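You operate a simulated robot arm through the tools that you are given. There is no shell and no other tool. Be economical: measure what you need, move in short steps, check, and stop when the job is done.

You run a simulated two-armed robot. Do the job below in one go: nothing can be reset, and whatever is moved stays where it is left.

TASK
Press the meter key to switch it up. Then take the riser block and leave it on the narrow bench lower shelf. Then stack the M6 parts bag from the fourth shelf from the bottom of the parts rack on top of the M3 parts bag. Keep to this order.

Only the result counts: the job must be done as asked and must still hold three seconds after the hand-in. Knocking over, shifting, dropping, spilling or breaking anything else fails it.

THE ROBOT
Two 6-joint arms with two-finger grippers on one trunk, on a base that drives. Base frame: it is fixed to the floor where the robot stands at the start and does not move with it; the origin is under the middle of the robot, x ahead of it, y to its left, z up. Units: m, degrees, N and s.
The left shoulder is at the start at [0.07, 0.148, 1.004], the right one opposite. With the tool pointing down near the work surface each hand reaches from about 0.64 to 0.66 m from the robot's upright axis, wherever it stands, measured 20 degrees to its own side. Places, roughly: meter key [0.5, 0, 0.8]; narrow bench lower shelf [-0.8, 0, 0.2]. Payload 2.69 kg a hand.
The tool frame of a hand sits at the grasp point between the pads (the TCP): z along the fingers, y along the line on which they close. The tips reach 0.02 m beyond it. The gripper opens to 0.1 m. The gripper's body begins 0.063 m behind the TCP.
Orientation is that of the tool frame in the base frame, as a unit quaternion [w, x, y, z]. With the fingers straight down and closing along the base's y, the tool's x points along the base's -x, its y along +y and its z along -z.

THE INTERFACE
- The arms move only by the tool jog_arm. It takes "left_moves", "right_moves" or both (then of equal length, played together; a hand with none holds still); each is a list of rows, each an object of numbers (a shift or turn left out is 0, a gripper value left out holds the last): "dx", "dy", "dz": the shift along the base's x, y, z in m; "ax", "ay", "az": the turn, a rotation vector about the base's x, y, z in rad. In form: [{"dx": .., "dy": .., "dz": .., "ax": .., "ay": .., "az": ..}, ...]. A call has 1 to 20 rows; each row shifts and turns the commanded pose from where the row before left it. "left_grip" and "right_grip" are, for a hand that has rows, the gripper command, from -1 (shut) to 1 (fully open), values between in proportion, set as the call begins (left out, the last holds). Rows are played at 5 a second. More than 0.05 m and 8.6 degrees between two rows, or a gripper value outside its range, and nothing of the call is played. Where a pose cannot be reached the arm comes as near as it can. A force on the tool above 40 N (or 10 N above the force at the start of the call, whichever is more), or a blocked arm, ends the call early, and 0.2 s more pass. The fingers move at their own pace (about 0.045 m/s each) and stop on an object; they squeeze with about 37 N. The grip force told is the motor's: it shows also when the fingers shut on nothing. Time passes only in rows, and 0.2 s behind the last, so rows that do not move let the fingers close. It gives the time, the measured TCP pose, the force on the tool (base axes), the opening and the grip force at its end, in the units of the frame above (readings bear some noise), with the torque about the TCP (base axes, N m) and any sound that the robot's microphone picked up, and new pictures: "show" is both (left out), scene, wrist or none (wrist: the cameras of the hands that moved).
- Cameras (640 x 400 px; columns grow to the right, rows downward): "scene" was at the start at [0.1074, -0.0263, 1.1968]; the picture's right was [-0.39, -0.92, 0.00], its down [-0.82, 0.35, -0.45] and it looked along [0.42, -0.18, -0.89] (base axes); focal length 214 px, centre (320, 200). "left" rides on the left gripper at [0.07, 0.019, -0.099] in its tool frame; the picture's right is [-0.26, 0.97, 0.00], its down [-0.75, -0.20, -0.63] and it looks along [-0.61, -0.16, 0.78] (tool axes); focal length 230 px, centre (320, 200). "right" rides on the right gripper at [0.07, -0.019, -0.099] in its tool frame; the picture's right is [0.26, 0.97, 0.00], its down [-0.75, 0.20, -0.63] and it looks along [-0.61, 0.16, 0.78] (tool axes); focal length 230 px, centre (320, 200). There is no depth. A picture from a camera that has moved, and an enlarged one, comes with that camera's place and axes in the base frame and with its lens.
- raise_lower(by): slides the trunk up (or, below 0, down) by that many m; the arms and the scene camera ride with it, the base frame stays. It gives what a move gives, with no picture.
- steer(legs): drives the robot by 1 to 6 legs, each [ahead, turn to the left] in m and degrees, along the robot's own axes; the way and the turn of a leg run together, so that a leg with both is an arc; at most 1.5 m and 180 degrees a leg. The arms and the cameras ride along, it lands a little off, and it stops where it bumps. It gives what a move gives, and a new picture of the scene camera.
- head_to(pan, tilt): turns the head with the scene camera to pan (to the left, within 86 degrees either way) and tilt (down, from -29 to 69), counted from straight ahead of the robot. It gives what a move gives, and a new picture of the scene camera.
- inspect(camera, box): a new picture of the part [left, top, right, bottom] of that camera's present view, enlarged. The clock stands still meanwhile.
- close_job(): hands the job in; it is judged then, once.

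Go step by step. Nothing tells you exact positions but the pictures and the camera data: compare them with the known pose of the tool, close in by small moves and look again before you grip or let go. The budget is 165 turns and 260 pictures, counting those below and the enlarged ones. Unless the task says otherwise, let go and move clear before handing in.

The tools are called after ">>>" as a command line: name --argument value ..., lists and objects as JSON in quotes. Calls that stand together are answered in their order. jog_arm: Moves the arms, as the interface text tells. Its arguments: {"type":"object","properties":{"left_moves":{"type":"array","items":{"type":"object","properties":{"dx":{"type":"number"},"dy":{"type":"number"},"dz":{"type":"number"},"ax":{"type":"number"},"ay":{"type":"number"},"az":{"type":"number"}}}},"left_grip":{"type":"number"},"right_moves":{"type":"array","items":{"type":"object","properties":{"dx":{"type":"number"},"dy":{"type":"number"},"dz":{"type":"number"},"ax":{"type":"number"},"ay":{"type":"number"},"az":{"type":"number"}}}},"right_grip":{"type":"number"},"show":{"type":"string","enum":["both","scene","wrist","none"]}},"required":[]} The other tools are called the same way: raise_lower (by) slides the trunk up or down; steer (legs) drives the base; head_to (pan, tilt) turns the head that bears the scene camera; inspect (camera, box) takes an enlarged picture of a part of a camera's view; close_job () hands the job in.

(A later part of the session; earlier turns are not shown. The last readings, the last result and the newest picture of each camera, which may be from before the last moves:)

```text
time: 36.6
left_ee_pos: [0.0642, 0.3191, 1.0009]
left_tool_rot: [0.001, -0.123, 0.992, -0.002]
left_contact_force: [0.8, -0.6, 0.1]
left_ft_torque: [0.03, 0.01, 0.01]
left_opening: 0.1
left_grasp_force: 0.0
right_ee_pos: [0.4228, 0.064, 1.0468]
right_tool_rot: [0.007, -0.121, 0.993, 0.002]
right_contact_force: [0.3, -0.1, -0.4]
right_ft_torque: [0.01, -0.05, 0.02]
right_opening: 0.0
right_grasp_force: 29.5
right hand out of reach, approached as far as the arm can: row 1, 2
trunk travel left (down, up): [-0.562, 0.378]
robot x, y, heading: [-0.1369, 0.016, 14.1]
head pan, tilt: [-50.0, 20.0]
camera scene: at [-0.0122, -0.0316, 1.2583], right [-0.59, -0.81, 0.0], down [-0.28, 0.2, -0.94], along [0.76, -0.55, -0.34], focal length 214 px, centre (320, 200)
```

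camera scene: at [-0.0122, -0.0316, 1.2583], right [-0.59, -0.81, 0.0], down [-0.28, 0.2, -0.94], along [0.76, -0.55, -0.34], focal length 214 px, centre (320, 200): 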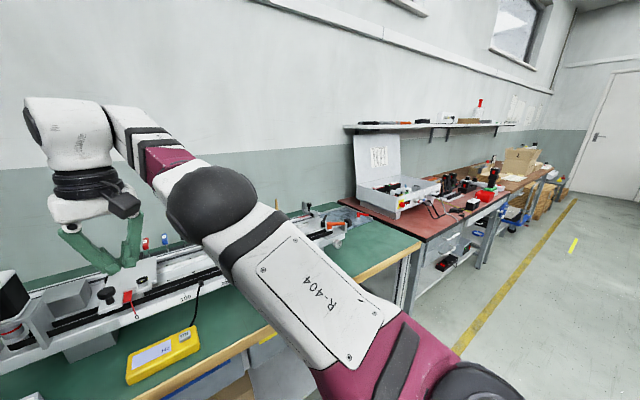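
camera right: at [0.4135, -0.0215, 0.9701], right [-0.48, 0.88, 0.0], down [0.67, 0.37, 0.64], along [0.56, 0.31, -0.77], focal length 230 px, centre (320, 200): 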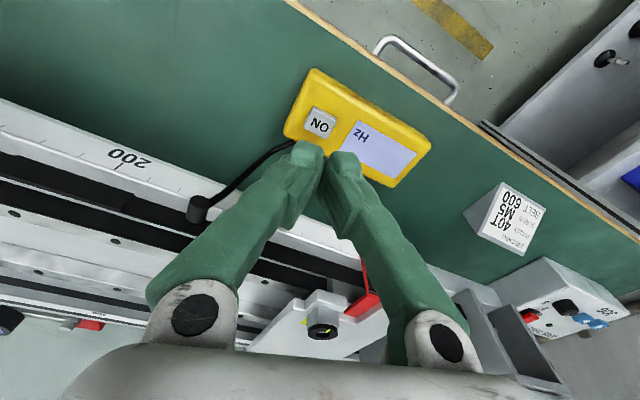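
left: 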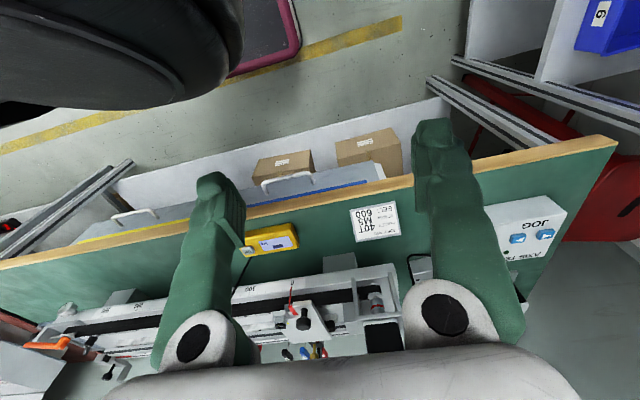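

The arms have narrow tool-down bands; the base and trunk will do the positioning. Turn right 90° (the open side) and look around for the riser block.

>>> head_to --pan -30 --tilt 30

>>> steer --legs '[[0, -104]]'

>>> head_to --pan -80 --tilt 35

```text
time: 37.4
left_ee_pos: [0.065, 0.3211, 1.001]
left_tool_rot: [0.001, -0.124, 0.992, -0.001]
left_contact_force: [0.3, -0.2, 0.0]
left_ft_torque: [-0.01, 0.0, -0.02]
left_opening: 0.1001
left_grasp_force: 0.0
right_ee_pos: [0.4231, 0.0642, 1.046]
right_tool_rot: [0.008, -0.121, 0.993, 0.001]
right_contact_force: [0.5, -0.3, -0.1]
right_ft_torque: [-0.03, -0.01, -0.03]
right_opening: 0.0
right_grasp_force: 29.6
trunk travel left (down, up): [-0.562, 0.378]
robot x, y, heading: [-0.1351, 0.0084, 14.1]
head pan, tilt: [-30.0, 30.0]
camera scene: at [-0.0007, -0.0019, 1.2423], right [-0.27, -0.96, 0.0], down [-0.48, 0.14, -0.87], along [0.83, -0.24, -0.5], focal length 214 px, centre (320, 200)
```

scene: 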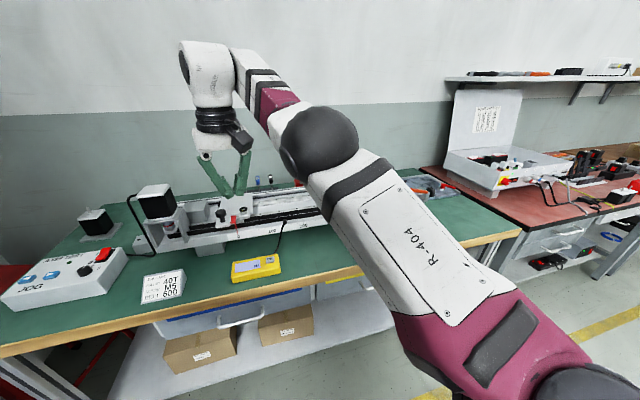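

```text
time: 42.1
left_ee_pos: [0.1172, -0.2531, 0.9999]
left_tool_rot: [0.001, 0.702, 0.713, -0.002]
left_contact_force: [-0.8, 0.9, 0.0]
left_ft_torque: [0.02, 0.01, 0.0]
left_opening: 0.0997
left_grasp_force: 0.0
right_ee_pos: [-0.2137, -0.5434, 1.0455]
right_tool_rot: [0.007, 0.703, 0.711, -0.005]
right_contact_force: [0.9, 1.0, 0.2]
right_ft_torque: [-0.01, -0.01, 0.01]
right_opening: 0.0001
right_grasp_force: 29.5
trunk travel left (down, up): [-0.562, 0.378]
robot x, y, heading: [-0.1349, 0.0122, -88.8]
head pan, tilt: [-30.0, 30.0]
camera scene: at [-0.1793, -0.1188, 1.2423], right [-0.87, 0.49, 0.0], down [0.24, 0.44, -0.87], along [-0.42, -0.76, -0.5], focal length 214 px, centre (320, 200)
```

scene: 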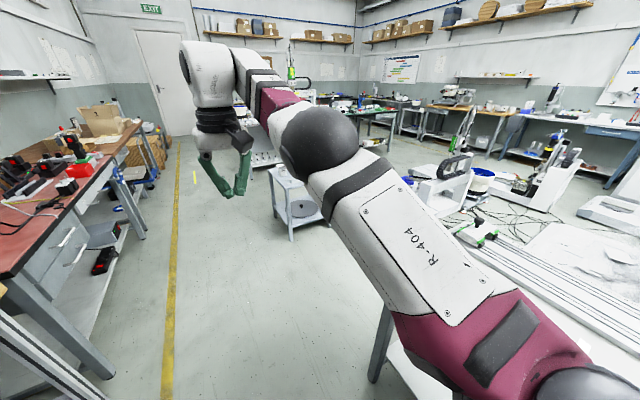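

```text
time: 43.3
left_ee_pos: [0.1175, -0.2535, 1.0011]
left_tool_rot: [0.0, 0.701, 0.713, -0.002]
left_contact_force: [0.8, -0.2, 0.6]
left_ft_torque: [-0.03, 0.02, -0.01]
left_opening: 0.0999
left_grasp_force: 0.0
right_ee_pos: [-0.2138, -0.5432, 1.0455]
right_tool_rot: [0.006, 0.703, 0.711, -0.006]
right_contact_force: [-0.6, 0.8, -0.8]
right_ft_torque: [-0.02, -0.01, 0.03]
right_opening: 0.0
right_grasp_force: 29.2
trunk travel left (down, up): [-0.562, 0.378]
robot x, y, heading: [-0.1361, 0.0109, -89.0]
head pan, tilt: [-80.0, 35.0]
camera scene: at [-0.2218, -0.0565, 1.2345], right [-0.19, 0.98, 0.0], down [0.56, 0.11, -0.82], along [-0.8, -0.16, -0.57], focal length 214 px, centre (320, 200)
```

scene: 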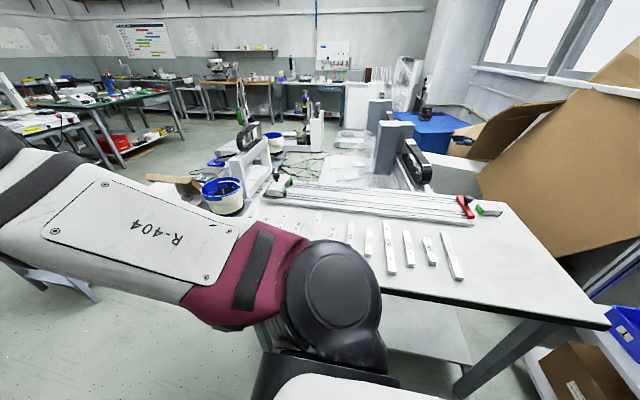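

>>> inspect --camera "scene" --box '[200, 80, 520, 280]'

>>> steer --legs '[[0, -75]]'

>>> head_to --pan 0 --tilt 60

>>> head_to --pan -60 --tilt 15

```text
2.00 times, centred on (360, 180) of scene
camera zoom: at [-0.2218, -0.0565, 1.2345], right [-0.19, 0.98, 0.0], down [0.56, 0.11, -0.82], along [-0.8, -0.16, -0.57], focal length 429 px, centre (240, 240)
```

zoom: 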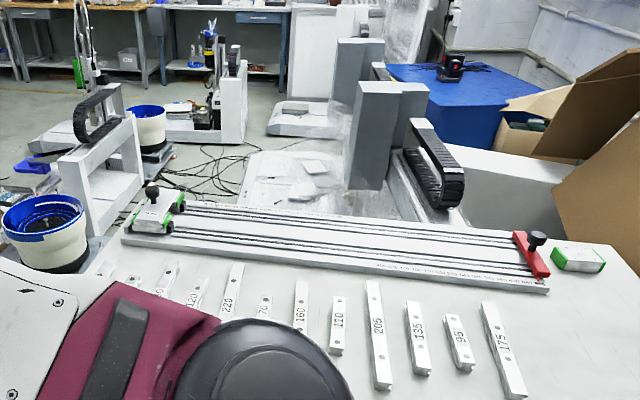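

```text
time: 47.0
left_ee_pos: [-0.3374, -0.2947, 1.0008]
left_tool_rot: [-0.002, 0.992, 0.122, -0.001]
left_contact_force: [0.9, -0.1, 0.0]
left_ft_torque: [-0.01, 0.0, -0.01]
left_opening: 0.0997
left_grasp_force: 0.0
right_ee_pos: [-0.6944, -0.039, 1.0465]
right_tool_rot: [0.002, 0.993, 0.119, -0.008]
right_contact_force: [0.1, 0.3, -0.5]
right_ft_torque: [0.0, 0.05, 0.02]
right_opening: 0.0001
right_grasp_force: 29.7
trunk travel left (down, up): [-0.562, 0.378]
robot x, y, heading: [-0.133, 0.0127, -165.7]
head pan, tilt: [-80.0, 35.0]
camera scene: at [-0.2208, 0.0785, 1.2345], right [0.91, 0.41, 0.0], down [0.23, -0.52, -0.82], along [-0.33, 0.75, -0.57], focal length 214 px, centre (320, 200)
```

scene: 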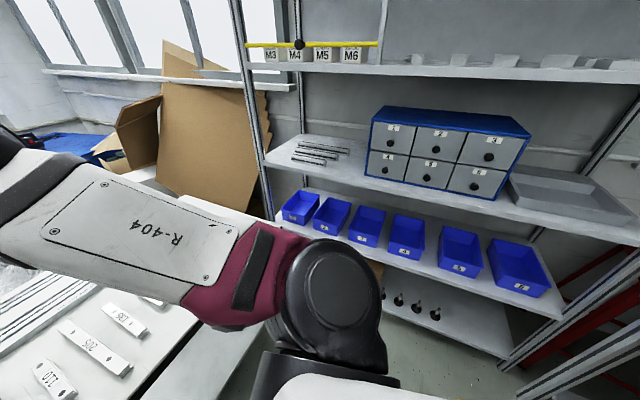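

```text
time: 48.5
left_ee_pos: [-0.3373, -0.2947, 1.0011]
left_tool_rot: [-0.002, 0.993, 0.122, -0.002]
left_contact_force: [1.0, -0.1, 0.4]
left_ft_torque: [0.02, -0.01, -0.01]
left_opening: 0.1002
left_grasp_force: 0.0
right_ee_pos: [-0.6931, -0.0378, 1.0455]
right_tool_rot: [0.003, 0.993, 0.119, -0.008]
right_contact_force: [-0.4, 0.1, 0.3]
right_ft_torque: [0.01, 0.01, 0.03]
right_opening: 0.0001
right_grasp_force: 29.0
trunk travel left (down, up): [-0.562, 0.378]
robot x, y, heading: [-0.135, 0.0128, -165.9]
head pan, tilt: [0.0, 60.0]
camera scene: at [-0.2496, -0.018, 1.2002], right [-0.24, 0.97, 0.0], down [0.84, 0.21, -0.5], along [-0.49, -0.12, -0.87], focal length 214 px, centre (320, 200)
```

scene: 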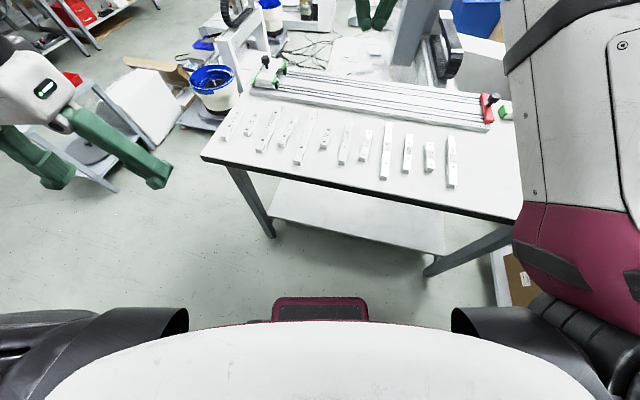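

```text
time: 49.9
left_ee_pos: [-0.3361, -0.2951, 1.001]
left_tool_rot: [-0.002, 0.992, 0.122, -0.002]
left_contact_force: [0.0, 0.1, 0.6]
left_ft_torque: [0.0, -0.01, 0.0]
left_opening: 0.1001
left_grasp_force: 0.0
right_ee_pos: [-0.6935, -0.0378, 1.0468]
right_tool_rot: [0.002, 0.993, 0.119, -0.007]
right_contact_force: [0.0, 0.9, 0.4]
right_ft_torque: [-0.02, 0.01, -0.01]
right_opening: 0.0
right_grasp_force: 29.2
trunk travel left (down, up): [-0.562, 0.378]
robot x, y, heading: [-0.1352, 0.011, -166.0]
head pan, tilt: [-60.0, 15.0]
camera scene: at [-0.25, 0.0652, 1.2664], right [0.72, 0.7, 0.0], down [0.18, -0.19, -0.97], along [-0.67, 0.69, -0.26], focal length 214 px, centre (320, 200)
```

scene: 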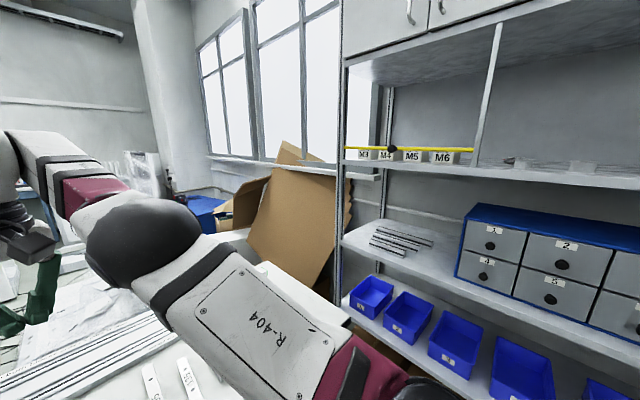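

>>> inspect --camera "scene" --box '[340, 120, 640, 200]'

>>> head_to --pan -86 --tilt 5

>>> head_to --pan 30 --tilt 35

>>> head_to --pan -20 --tilt 40

```text
2.13 times, centred on (490, 160) of scene
camera zoom: at [-0.25, 0.0652, 1.2664], right [0.72, 0.7, 0.0], down [0.18, -0.19, -0.97], along [-0.67, 0.69, -0.26], focal length 458 px, centre (-43, 285)
```

zoom: 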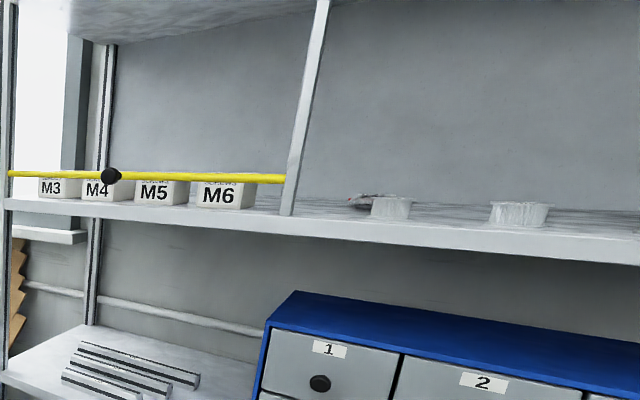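

```text
time: 50.8
left_ee_pos: [-0.336, -0.2937, 1.0005]
left_tool_rot: [-0.002, 0.992, 0.123, -0.003]
left_contact_force: [-0.7, 0.6, -0.6]
left_ft_torque: [0.02, 0.03, 0.02]
left_opening: 0.0999
left_grasp_force: 0.0
right_ee_pos: [-0.6946, -0.0384, 1.0453]
right_tool_rot: [0.002, 0.993, 0.119, -0.007]
right_contact_force: [-0.1, 0.1, -0.2]
right_ft_torque: [-0.03, 0.0, 0.0]
right_opening: 0.0
right_grasp_force: 29.9
trunk travel left (down, up): [-0.562, 0.378]
robot x, y, heading: [-0.1367, 0.0119, -166.0]
head pan, tilt: [-85.9, 5.0]
camera scene: at [-0.2136, 0.0854, 1.2827], right [0.95, 0.31, 0.0], down [0.03, -0.08, -1.0], along [-0.31, 0.95, -0.09], focal length 214 px, centre (320, 200)
```

scene: 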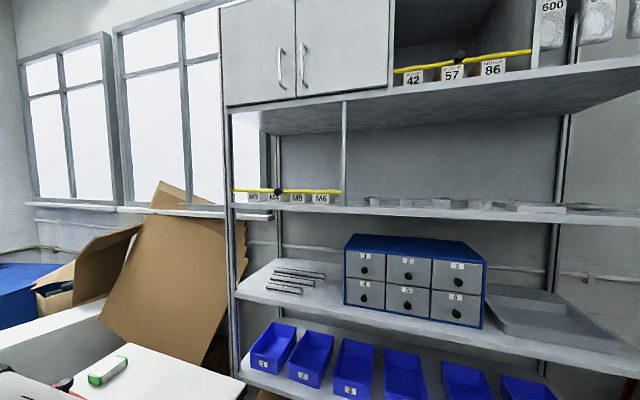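

```text
time: 52.7
left_ee_pos: [-0.3371, -0.295, 1.0018]
left_tool_rot: [-0.002, 0.993, 0.122, -0.002]
left_contact_force: [-0.2, -0.6, -0.5]
left_ft_torque: [0.01, -0.03, -0.04]
left_opening: 0.1001
left_grasp_force: 0.0
right_ee_pos: [-0.6947, -0.0383, 1.0456]
right_tool_rot: [0.002, 0.993, 0.119, -0.008]
right_contact_force: [-0.1, 0.0, -0.3]
right_ft_torque: [0.02, 0.01, -0.02]
right_opening: 0.0001
right_grasp_force: 29.7
trunk travel left (down, up): [-0.562, 0.378]
robot x, y, heading: [-0.137, 0.0106, -166.0]
head pan, tilt: [30.0, 35.0]
camera scene: at [-0.2483, -0.0631, 1.2345], right [-0.7, 0.72, 0.0], down [0.41, 0.4, -0.82], along [-0.59, -0.57, -0.57], focal length 214 px, centre (320, 200)
```

scene: 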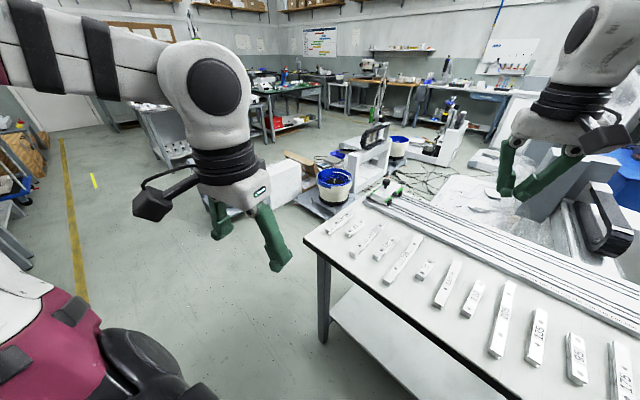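

```text
time: 53.9
left_ee_pos: [-0.336, -0.2959, 1.0006]
left_tool_rot: [-0.002, 0.992, 0.122, -0.002]
left_contact_force: [-0.2, 0.3, 0.2]
left_ft_torque: [0.02, 0.0, 0.02]
left_opening: 0.0998
left_grasp_force: 0.0
right_ee_pos: [-0.6952, -0.0386, 1.046]
right_tool_rot: [0.002, 0.993, 0.119, -0.007]
right_contact_force: [-0.5, 0.2, 0.4]
right_ft_torque: [0.01, 0.05, 0.03]
right_opening: 0.0
right_grasp_force: 29.2
trunk travel left (down, up): [-0.562, 0.378]
robot x, y, heading: [-0.1353, 0.0089, -165.8]
head pan, tilt: [-20.0, 40.0]
camera scene: at [-0.2695, 0.0068, 1.2269], right [0.1, 0.99, 0.0], down [0.64, -0.07, -0.77], along [-0.76, 0.08, -0.64], focal length 214 px, centre (320, 200)
```

scene: 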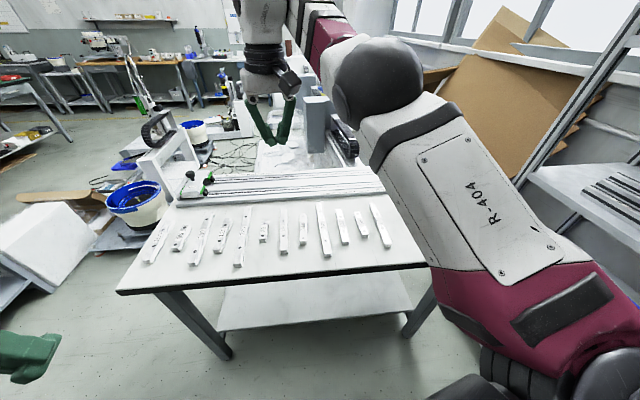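

I haven't identified the riser block. Zoom into the narrow bench surroundings.

>>> inspect --camera "scene" --box '[100, 150, 420, 350]'

>>> inspect --camera "right" --box '[0, 0, 640, 400]'

>>> inspect --camera "left" --box '[0, 0, 640, 400]'

```text
2.00 times, centred on (260, 250) of scene
camera zoom: at [-0.2695, 0.0068, 1.2269], right [0.1, 0.99, 0.0], down [0.64, -0.07, -0.77], along [-0.76, 0.08, -0.64], focal length 429 px, centre (440, 100)
```

zoom: 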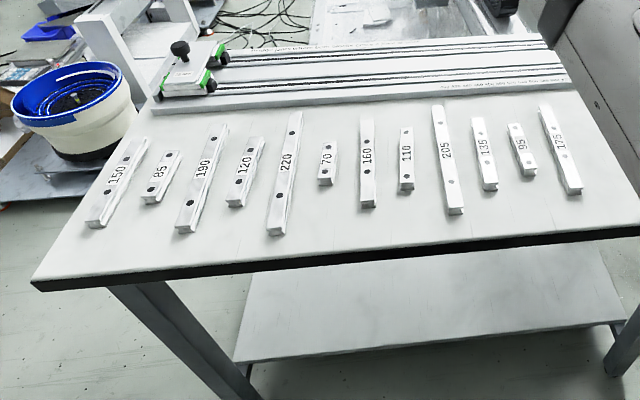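

```text
1.00 times, centred on (320, 200) of right (not enlarged: the box is as wide or as high as the picture)
camera zoom: at [-0.6292, -0.0037, 1.1439], right [0.48, -0.88, 0.0], down [-0.67, -0.37, 0.64], along [-0.56, -0.31, -0.77], focal length 230 px, centre (320, 200)
```

zoom: 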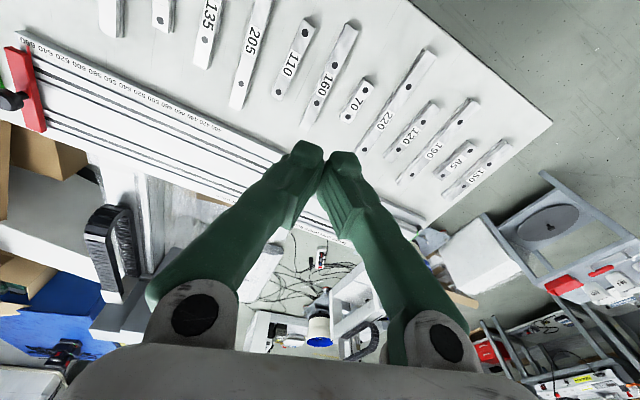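

```text
1.00 times, centred on (320, 200) of left (not enlarged: the box is as wide or as high as the picture)
camera zoom: at [-0.264, -0.2973, 1.1001], right [-0.02, -1.0, 0.0], down [-0.77, 0.01, 0.63], along [-0.63, 0.01, -0.77], focal length 230 px, centre (320, 200)
```

zoom: 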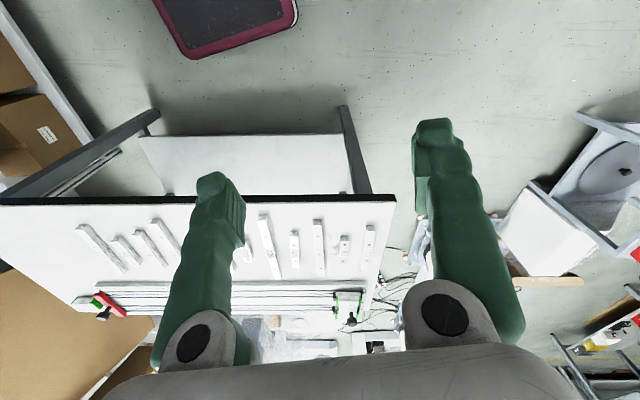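

>>> head_to --pan -86 --tilt 25

>>> inspect --camera "scene" --box '[0, 0, 320, 200]'

>>> inspect --camera "scene" --box '[320, 0, 640, 200]'

>>> inspect --camera "scene" --box '[320, 200, 640, 400]'

```text
time: 55.2
left_ee_pos: [-0.3362, -0.2945, 1.0007]
left_tool_rot: [-0.001, 0.993, 0.122, -0.002]
left_contact_force: [0.2, -0.1, 0.5]
left_ft_torque: [-0.06, 0.01, -0.01]
left_opening: 0.1002
left_grasp_force: 0.1
right_ee_pos: [-0.6939, -0.0379, 1.0449]
right_tool_rot: [0.002, 0.993, 0.12, -0.008]
right_contact_force: [-0.8, -0.2, 1.2]
right_ft_torque: [0.04, 0.01, 0.02]
right_opening: 0.0
right_grasp_force: 29.8
trunk travel left (down, up): [-0.562, 0.378]
robot x, y, heading: [-0.1368, 0.0116, -165.8]
head pan, tilt: [-85.9, 25.0]
camera scene: at [-0.2137, 0.0857, 1.2502], right [0.95, 0.31, 0.0], down [0.13, -0.4, -0.91], along [-0.28, 0.86, -0.42], focal length 214 px, centre (320, 200)
```

scene: 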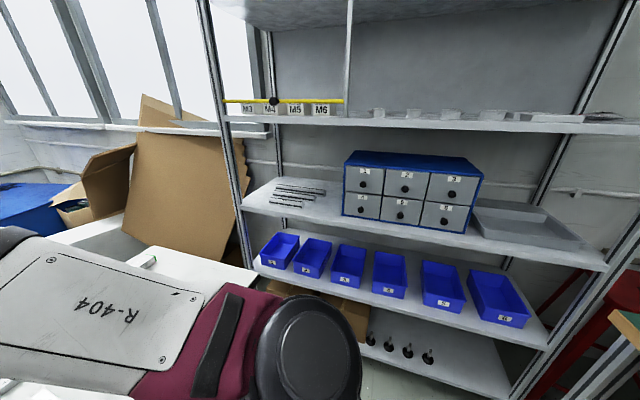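

```text
2.00 times, centred on (160, 100) of scene
camera zoom: at [-0.2137, 0.0857, 1.2502], right [0.95, 0.31, 0.0], down [0.13, -0.4, -0.91], along [-0.28, 0.86, -0.42], focal length 429 px, centre (640, 400)
```

zoom: 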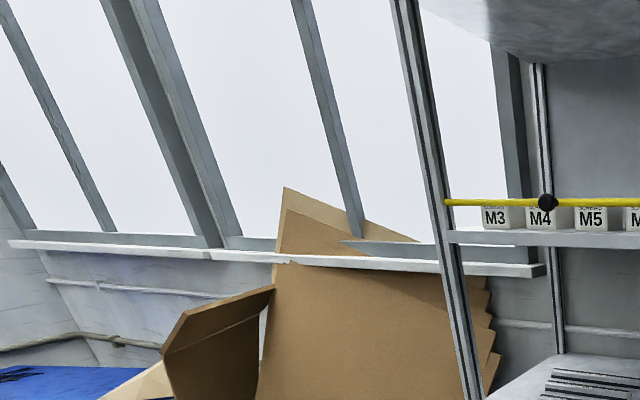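

```text
2.00 times, centred on (480, 100) of scene
camera zoom: at [-0.2137, 0.0857, 1.2502], right [0.95, 0.31, 0.0], down [0.13, -0.4, -0.91], along [-0.28, 0.86, -0.42], focal length 429 px, centre (0, 400)
```

zoom: 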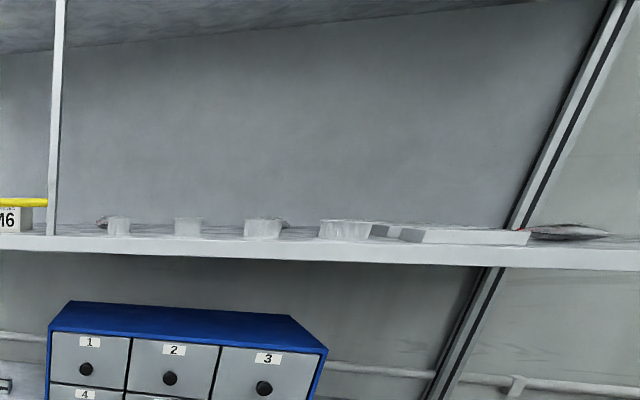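

```text
2.00 times, centred on (480, 300) of scene
camera zoom: at [-0.2137, 0.0857, 1.2502], right [0.95, 0.31, 0.0], down [0.13, -0.4, -0.91], along [-0.28, 0.86, -0.42], focal length 429 px, centre (0, 0)
```

zoom: 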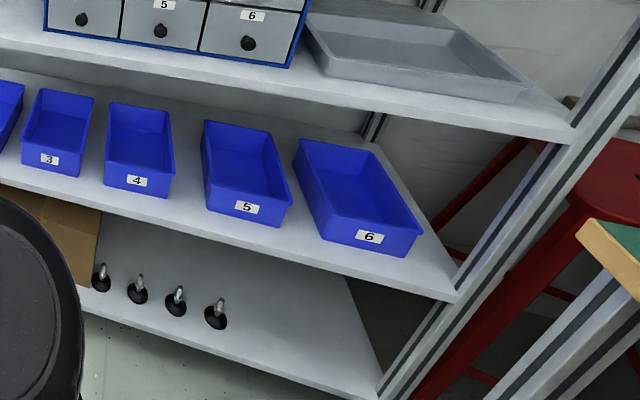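

Raise the trunk to look down at the fourth shelf and over the benches.

>>> raise_lower --by 0.37

>>> head_to --pan -86 --tilt 28

>>> inspect --camera "scene" --box '[320, 120, 640, 320]'

>>> inspect --camera "scene" --box '[200, 140, 400, 265]'

```text
time: 58.8
left_ee_pos: [-0.3362, -0.2944, 1.3713]
left_tool_rot: [-0.002, 0.993, 0.122, -0.002]
left_contact_force: [0.3, 1.2, 1.0]
left_ft_torque: [0.01, -0.02, 0.03]
left_opening: 0.0999
left_grasp_force: 0.0
right_ee_pos: [-0.6944, -0.0395, 1.4154]
right_tool_rot: [0.002, 0.993, 0.119, -0.007]
right_contact_force: [0.2, 0.5, -0.8]
right_ft_torque: [0.0, 0.0, 0.01]
right_opening: 0.0001
right_grasp_force: 29.6
trunk travel left (down, up): [-0.932, 0.008]
robot x, y, heading: [-0.1348, 0.0127, -165.8]
head pan, tilt: [-85.9, 25.0]
```

```text
time: 59.5
left_ee_pos: [-0.3371, -0.2944, 1.3722]
left_tool_rot: [-0.001, 0.993, 0.122, -0.002]
left_contact_force: [-0.1, 0.1, 0.4]
left_ft_torque: [0.02, 0.04, -0.03]
left_opening: 0.1002
left_grasp_force: 0.0
right_ee_pos: [-0.6953, -0.0391, 1.4158]
right_tool_rot: [0.001, 0.993, 0.119, -0.007]
right_contact_force: [0.3, -0.9, -0.1]
right_ft_torque: [0.02, 0.01, 0.0]
right_opening: 0.0
right_grasp_force: 29.8
trunk travel left (down, up): [-0.932, 0.008]
robot x, y, heading: [-0.1326, 0.0128, -165.9]
head pan, tilt: [-85.9, 28.0]
camera scene: at [-0.2133, 0.0848, 1.6155], right [0.95, 0.31, 0.0], down [0.15, -0.45, -0.88], along [-0.27, 0.84, -0.47], focal length 214 px, centre (320, 200)
```

scene: 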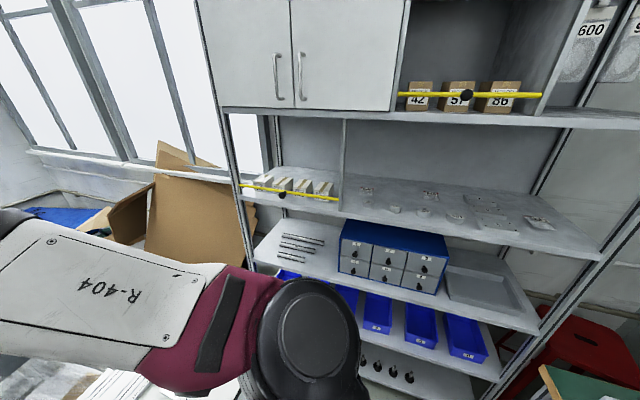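

```text
2.00 times, centred on (480, 220) of scene
camera zoom: at [-0.2133, 0.0848, 1.6155], right [0.95, 0.31, 0.0], down [0.15, -0.45, -0.88], along [-0.27, 0.84, -0.47], focal length 429 px, centre (0, 160)
```

zoom: 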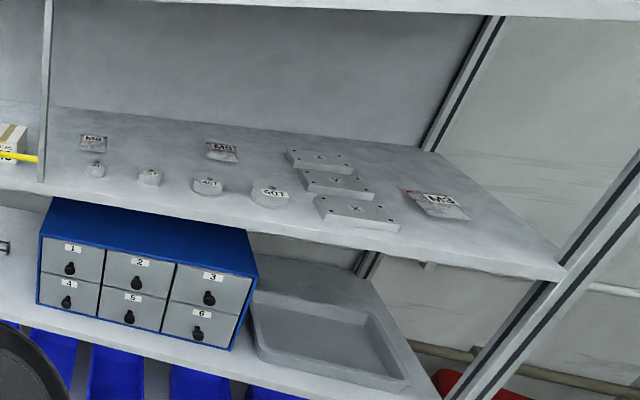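

```text
3.20 times, centred on (300, 202) of scene
camera zoom: at [-0.2133, 0.0848, 1.6155], right [0.95, 0.31, 0.0], down [0.15, -0.45, -0.88], along [-0.27, 0.84, -0.47], focal length 686 px, centre (384, 192)
```

zoom: 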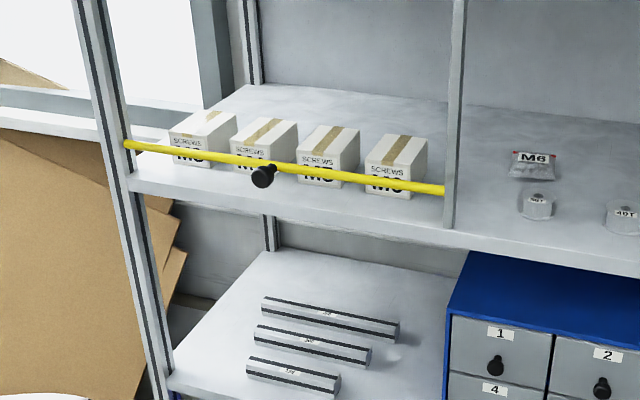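

Found the bags: M6 on the left of the open part of shelf 4, M3 at the right. Now turn back to look from above at the green bench and the right side for the riser block.

>>> steer --legs '[[0, 100]]'

>>> head_to --pan 60 --tilt 40

>>> inspect --camera "scene" --box '[160, 60, 480, 260]'

>>> head_to --pan 15 --tilt 30

```text
time: 64.0
left_ee_pos: [0.1957, -0.1464, 1.3714]
left_tool_rot: [0.0, 0.561, 0.828, -0.003]
left_contact_force: [-1.3, -1.1, -0.3]
left_ft_torque: [-0.03, -0.03, -0.01]
left_opening: 0.0997
left_grasp_force: 0.2
right_ee_pos: [-0.0124, -0.5353, 1.4154]
right_tool_rot: [0.008, 0.563, 0.826, -0.003]
right_contact_force: [-0.2, 0.7, 0.0]
right_ft_torque: [0.02, 0.0, 0.0]
right_opening: 0.0
right_grasp_force: 29.1
trunk travel left (down, up): [-0.932, 0.008]
robot x, y, heading: [-0.1328, 0.0103, -68.4]
head pan, tilt: [-85.9, 28.0]
camera scene: at [-0.2004, -0.0763, 1.6154], right [-0.43, 0.9, 0.0], down [0.42, 0.2, -0.88], along [-0.8, -0.38, -0.47], focal length 214 px, centre (320, 200)
```

scene: 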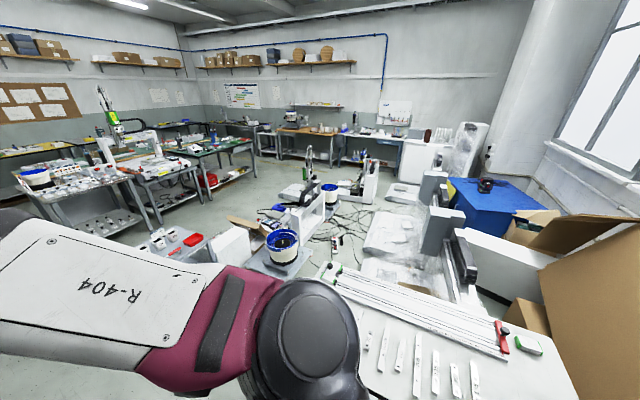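

```text
time: 66.3
left_ee_pos: [0.1959, -0.1458, 1.3702]
left_tool_rot: [0.0, 0.561, 0.827, -0.003]
left_contact_force: [0.0, -0.2, 0.2]
left_ft_torque: [0.0, 0.01, 0.0]
left_opening: 0.1
left_grasp_force: 0.0
right_ee_pos: [-0.0115, -0.5357, 1.4152]
right_tool_rot: [0.007, 0.563, 0.826, -0.004]
right_contact_force: [0.2, -0.1, -0.2]
right_ft_torque: [0.01, 0.0, 0.04]
right_opening: 0.0
right_grasp_force: 29.6
trunk travel left (down, up): [-0.932, 0.008]
robot x, y, heading: [-0.1353, 0.015, -68.3]
head pan, tilt: [60.0, 40.0]
camera scene: at [-0.0335, -0.0485, 1.5969], right [-0.14, -0.99, 0.0], down [-0.64, 0.09, -0.77], along [0.76, -0.11, -0.64], focal length 214 px, centre (320, 200)
```

scene: 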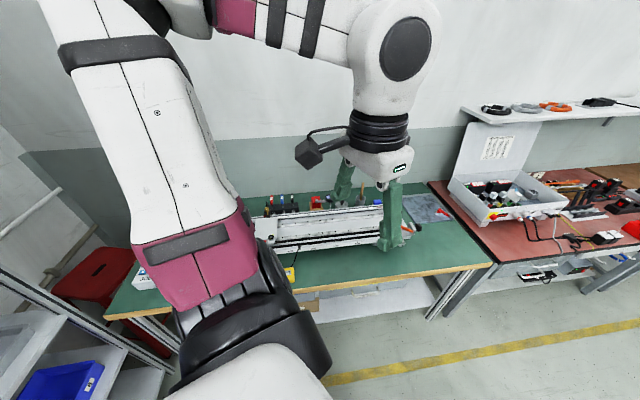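

```text
2.00 times, centred on (320, 160) of scene
camera zoom: at [-0.0335, -0.0485, 1.5969], right [-0.14, -0.99, 0.0], down [-0.64, 0.09, -0.77], along [0.76, -0.11, -0.64], focal length 429 px, centre (320, 280)
```

zoom: 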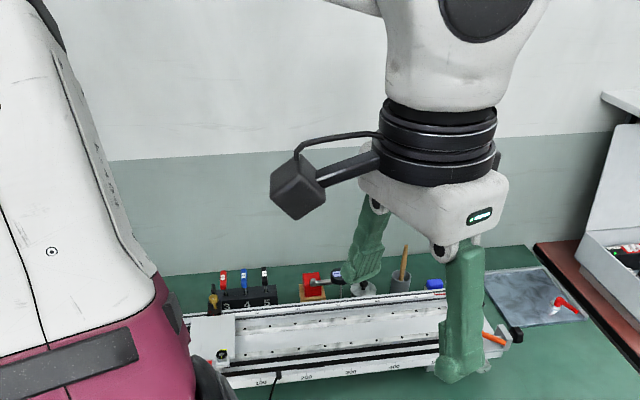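

```text
time: 67.4
left_ee_pos: [0.1956, -0.1459, 1.3713]
left_tool_rot: [0.001, 0.562, 0.827, -0.003]
left_contact_force: [0.3, -0.9, -0.5]
left_ft_torque: [-0.04, 0.01, -0.01]
left_opening: 0.1001
left_grasp_force: 0.0
right_ee_pos: [-0.011, -0.5347, 1.4153]
right_tool_rot: [0.007, 0.563, 0.826, -0.005]
right_contact_force: [-0.2, 0.2, 0.2]
right_ft_torque: [0.01, 0.02, 0.01]
right_opening: 0.0001
right_grasp_force: 29.3
trunk travel left (down, up): [-0.932, 0.008]
robot x, y, heading: [-0.1344, 0.0124, -68.1]
head pan, tilt: [15.0, 30.0]
camera scene: at [-0.0635, -0.1085, 1.6123], right [-0.8, -0.6, 0.0], down [-0.3, 0.4, -0.87], along [0.52, -0.69, -0.5], focal length 214 px, centre (320, 200)
```

scene: 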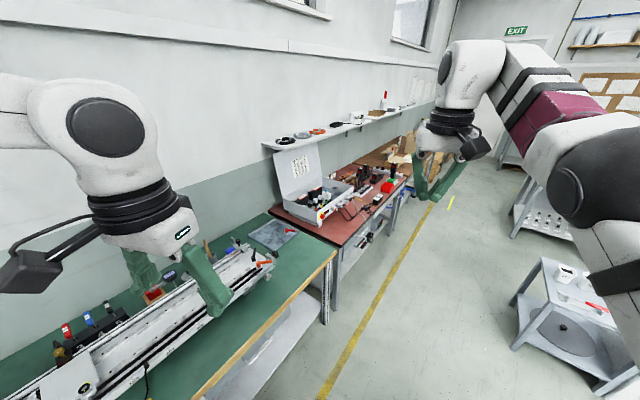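

>>> steer --legs '[[0, 68]]'

>>> head_to --pan 12 --tilt 42

>>> inspect --camera "scene" --box '[100, 150, 420, 350]'

>>> inspect --camera "right" --box '[0, 0, 640, 400]'

>>> inspect --camera "left" --box '[0, 0, 640, 400]'

```text
time: 70.7
left_ee_pos: [0.1415, 0.252, 1.3714]
left_tool_rot: [0.001, 0.015, 1.0, -0.002]
left_contact_force: [0.7, -0.1, -0.4]
left_ft_torque: [0.04, 0.01, -0.01]
left_opening: 0.1002
left_grasp_force: 0.1
right_ee_pos: [0.4159, -0.0928, 1.415]
right_tool_rot: [0.008, 0.018, 1.0, 0.002]
right_contact_force: [-0.5, 0.5, -1.1]
right_ft_torque: [0.01, 0.0, -0.01]
right_opening: 0.0
right_grasp_force: 29.5
trunk travel left (down, up): [-0.932, 0.008]
robot x, y, heading: [-0.1365, 0.0126, -1.5]
head pan, tilt: [15.0, 30.0]
camera scene: at [0.0022, 0.0287, 1.6123], right [0.23, -0.97, 0.0], down [-0.49, -0.11, -0.87], along [0.84, 0.2, -0.5], focal length 214 px, centre (320, 200)
```

scene: 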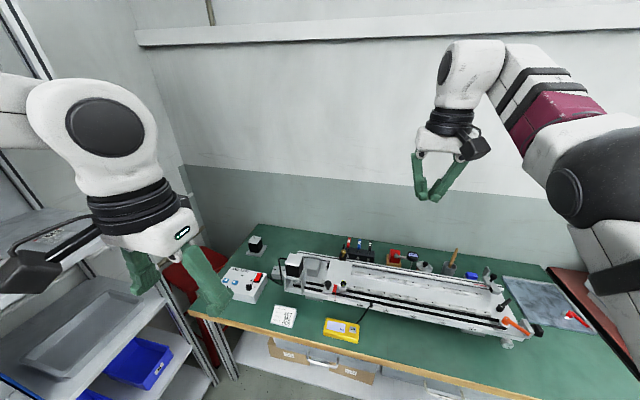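

```text
time: 71.5
left_ee_pos: [0.1411, 0.2529, 1.3708]
left_tool_rot: [0.001, 0.015, 1.0, -0.002]
left_contact_force: [-0.9, 0.1, -0.4]
left_ft_torque: [-0.01, -0.02, 0.01]
left_opening: 0.0999
left_grasp_force: 0.1
right_ee_pos: [0.4153, -0.0918, 1.4151]
right_tool_rot: [0.008, 0.019, 1.0, 0.001]
right_contact_force: [0.3, 0.9, -0.1]
right_ft_torque: [0.0, 0.02, -0.02]
right_opening: 0.0
right_grasp_force: 29.5
trunk travel left (down, up): [-0.932, 0.008]
robot x, y, heading: [-0.1366, 0.0102, -1.7]
head pan, tilt: [12.0, 42.0]
camera scene: at [-0.0037, 0.0236, 1.594], right [0.18, -0.98, 0.0], down [-0.66, -0.12, -0.74], along [0.73, 0.13, -0.67], focal length 214 px, centre (320, 200)
```

scene: 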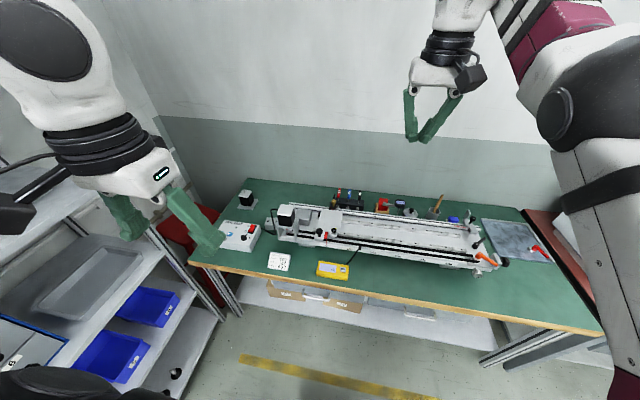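

```text
2.00 times, centred on (260, 250) of scene
camera zoom: at [-0.0037, 0.0236, 1.594], right [0.18, -0.98, 0.0], down [-0.66, -0.12, -0.74], along [0.73, 0.13, -0.67], focal length 429 px, centre (440, 100)
```

zoom: 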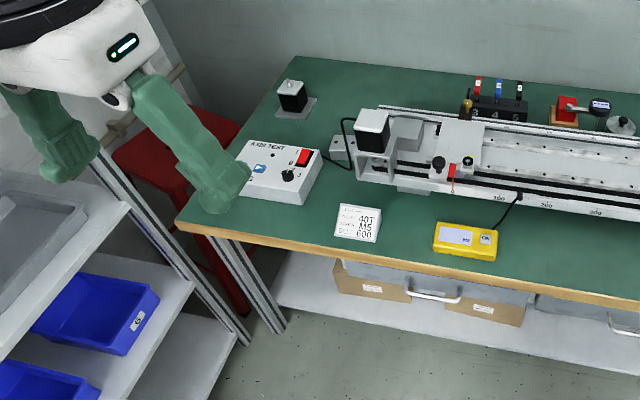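

```text
1.00 times, centred on (320, 200) of right (not enlarged: the box is as wide or as high as the picture)
camera zoom: at [0.3447, -0.1088, 1.5137], right [-0.22, 0.97, 0.0], down [0.75, 0.17, 0.64], along [0.63, 0.14, -0.77], focal length 230 px, centre (320, 200)
```

zoom: 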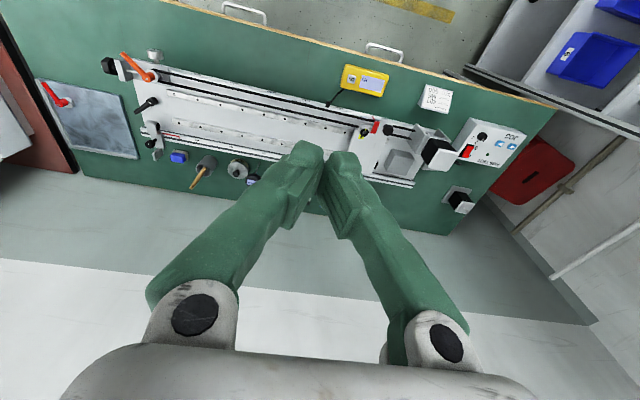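

```text
1.00 times, centred on (320, 200) of left (not enlarged: the box is as wide or as high as the picture)
camera zoom: at [0.0719, 0.272, 1.4702], right [0.29, 0.96, 0.0], down [0.74, -0.22, 0.63], along [0.61, -0.18, -0.77], focal length 230 px, centre (320, 200)
```

zoom: 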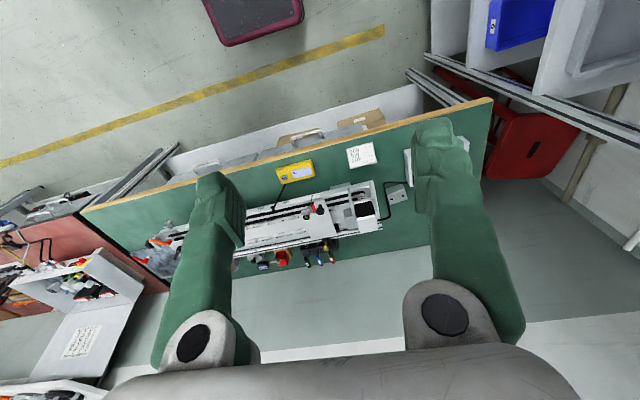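

>>> inspect --camera "scene" --box '[310, 170, 560, 290]'

>>> inspect --camera "right" --box '[20, 30, 276, 190]'

>>> inspect --camera "right" --box '[330, 60, 522, 220]'

```text
2.56 times, centred on (435, 230) of scene
camera zoom: at [-0.0037, 0.0236, 1.594], right [0.18, -0.98, 0.0], down [-0.66, -0.12, -0.74], along [0.73, 0.13, -0.67], focal length 549 px, centre (26, 123)
```

zoom: 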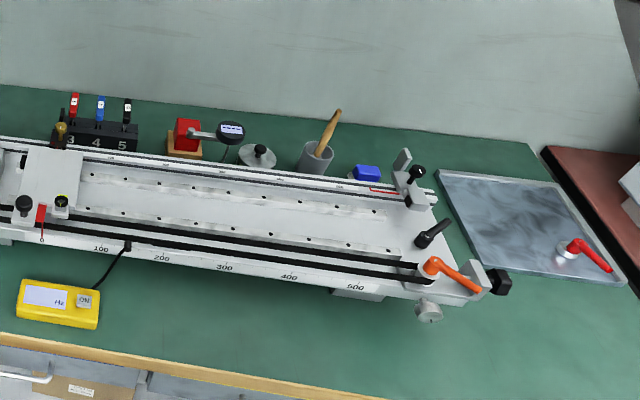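

```text
2.50 times, centred on (148, 110) of right
camera zoom: at [0.3447, -0.1088, 1.5137], right [-0.22, 0.97, 0.0], down [0.75, 0.17, 0.64], along [0.63, 0.14, -0.77], focal length 575 px, centre (750, 425)
```

zoom: 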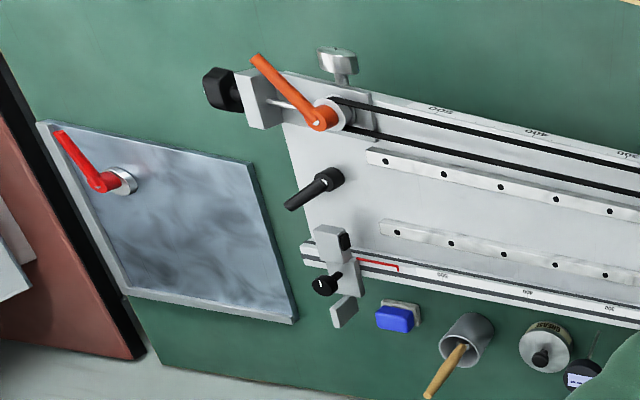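

```text
2.50 times, centred on (426, 140) of right
camera zoom: at [0.3447, -0.1088, 1.5137], right [-0.22, 0.97, 0.0], down [0.75, 0.17, 0.64], along [0.63, 0.14, -0.77], focal length 575 px, centre (55, 350)
```

zoom: 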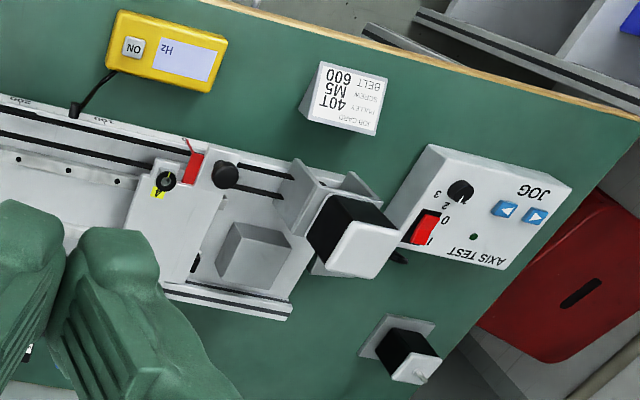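

I take the grey block standing on the axis base between the carriage and the motor bracket to be the riser block (about (0.645, 0.22, 0.87)). I'll drive to where the right arm can work on it and look closely.

>>> steer --legs '[[0.17, 0], [0, 41.5]]'

>>> inspect --camera "right" --box '[0, 0, 640, 400]'

```text
time: 74.8
left_ee_pos: [0.0871, 0.3702, 1.3709]
left_tool_rot: [0.001, -0.336, 0.942, 0.0]
left_contact_force: [-0.1, 0.2, 0.4]
left_ft_torque: [0.01, 0.01, 0.01]
left_opening: 0.1
left_grasp_force: 0.0
right_ee_pos: [0.5208, 0.2893, 1.4153]
right_tool_rot: [0.006, -0.333, 0.943, 0.003]
right_contact_force: [-0.2, -0.9, 0.4]
right_ft_torque: [0.04, 0.02, 0.01]
right_opening: 0.0
right_grasp_force: 29.1
trunk travel left (down, up): [-0.932, 0.008]
robot x, y, heading: [0.036, 0.0076, 39.2]
head pan, tilt: [12.0, 42.0]
camera scene: at [0.1271, 0.1012, 1.5939], right [0.78, -0.63, 0.0], down [-0.42, -0.52, -0.74], along [0.46, 0.58, -0.67], focal length 214 px, centre (320, 200)
```

scene: 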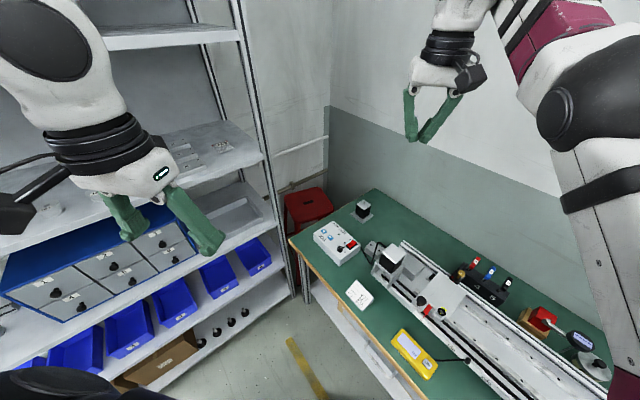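

```text
1.00 times, centred on (320, 200) of right (not enlarged: the box is as wide or as high as the picture)
camera zoom: at [0.4779, 0.2293, 1.5132], right [-0.81, 0.59, 0.0], down [0.45, 0.62, 0.64], along [0.38, 0.52, -0.77], focal length 230 px, centre (320, 200)
```

zoom: 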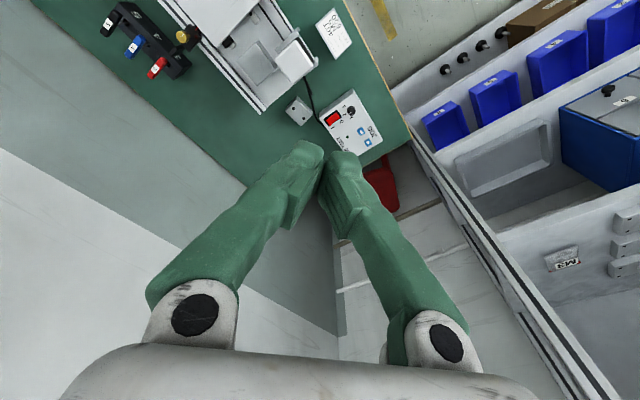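

>>> raise_lower --by -0.27

>>> inspect --camera "right" --box '[120, 0, 376, 160]'

>>> head_to --pan -18 --tilt 40

>>> inspect --camera "scene" --box '[220, 130, 380, 230]'

```text
time: 77.6
left_ee_pos: [0.0862, 0.3698, 1.1014]
left_tool_rot: [0.002, -0.336, 0.942, -0.001]
left_contact_force: [0.0, -0.1, -0.3]
left_ft_torque: [0.01, 0.01, -0.01]
left_opening: 0.0999
left_grasp_force: 0.1
right_ee_pos: [0.5185, 0.2899, 1.1463]
right_tool_rot: [0.006, -0.333, 0.943, 0.004]
right_contact_force: [-0.7, 0.1, -0.8]
right_ft_torque: [0.0, 0.0, 0.01]
right_opening: 0.0
right_grasp_force: 30.1
trunk travel left (down, up): [-0.662, 0.278]
robot x, y, heading: [0.0328, 0.008, 39.2]
head pan, tilt: [12.0, 42.0]
```

```text
2.50 times, centred on (248, 80) of right
camera zoom: at [0.4759, 0.23, 1.2438], right [-0.81, 0.59, 0.0], down [0.45, 0.62, 0.64], along [0.38, 0.52, -0.77], focal length 575 px, centre (500, 500)
```

zoom: 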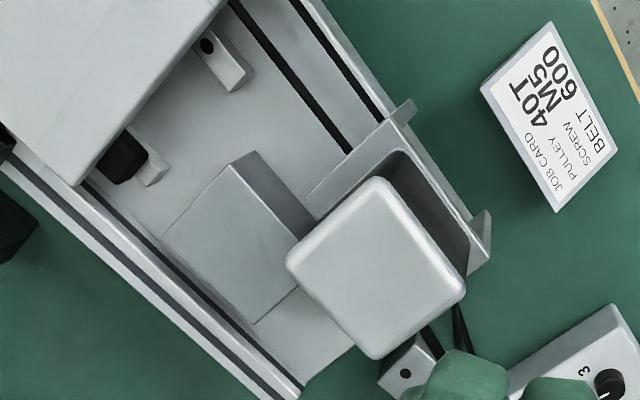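

```text
time: 78.5
left_ee_pos: [0.0854, 0.3702, 1.1011]
left_tool_rot: [0.001, -0.336, 0.942, -0.002]
left_contact_force: [0.2, 0.2, -0.5]
left_ft_torque: [0.01, 0.0, 0.0]
left_opening: 0.0997
left_grasp_force: 0.1
right_ee_pos: [0.5186, 0.2909, 1.1467]
right_tool_rot: [0.007, -0.333, 0.943, 0.004]
right_contact_force: [-0.1, 0.7, -0.2]
right_ft_torque: [0.01, 0.01, 0.0]
right_opening: 0.0001
right_grasp_force: 29.6
trunk travel left (down, up): [-0.662, 0.278]
robot x, y, heading: [0.0351, 0.0099, 39.5]
head pan, tilt: [-18.0, 40.0]
camera scene: at [0.1519, 0.0678, 1.3269], right [0.36, -0.93, 0.0], down [-0.6, -0.23, -0.77], along [0.71, 0.28, -0.64], focal length 214 px, centre (320, 200)
```

scene: 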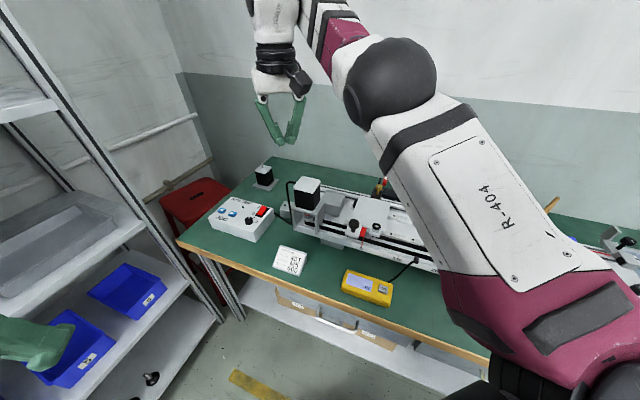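

```text
4.00 times, centred on (300, 180) of scene
camera zoom: at [0.1519, 0.0678, 1.3269], right [0.36, -0.93, 0.0], down [-0.6, -0.23, -0.77], along [0.71, 0.28, -0.64], focal length 858 px, centre (400, 280)
```

zoom: 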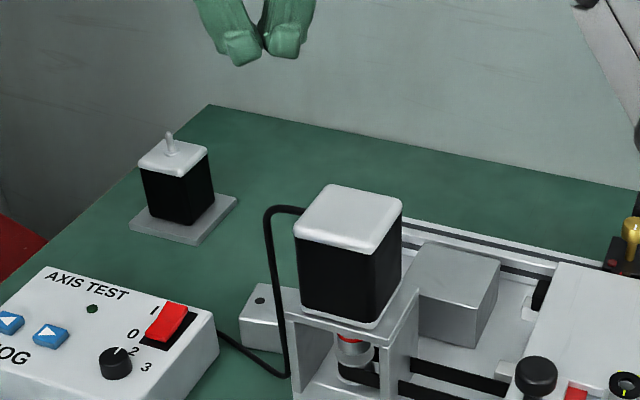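

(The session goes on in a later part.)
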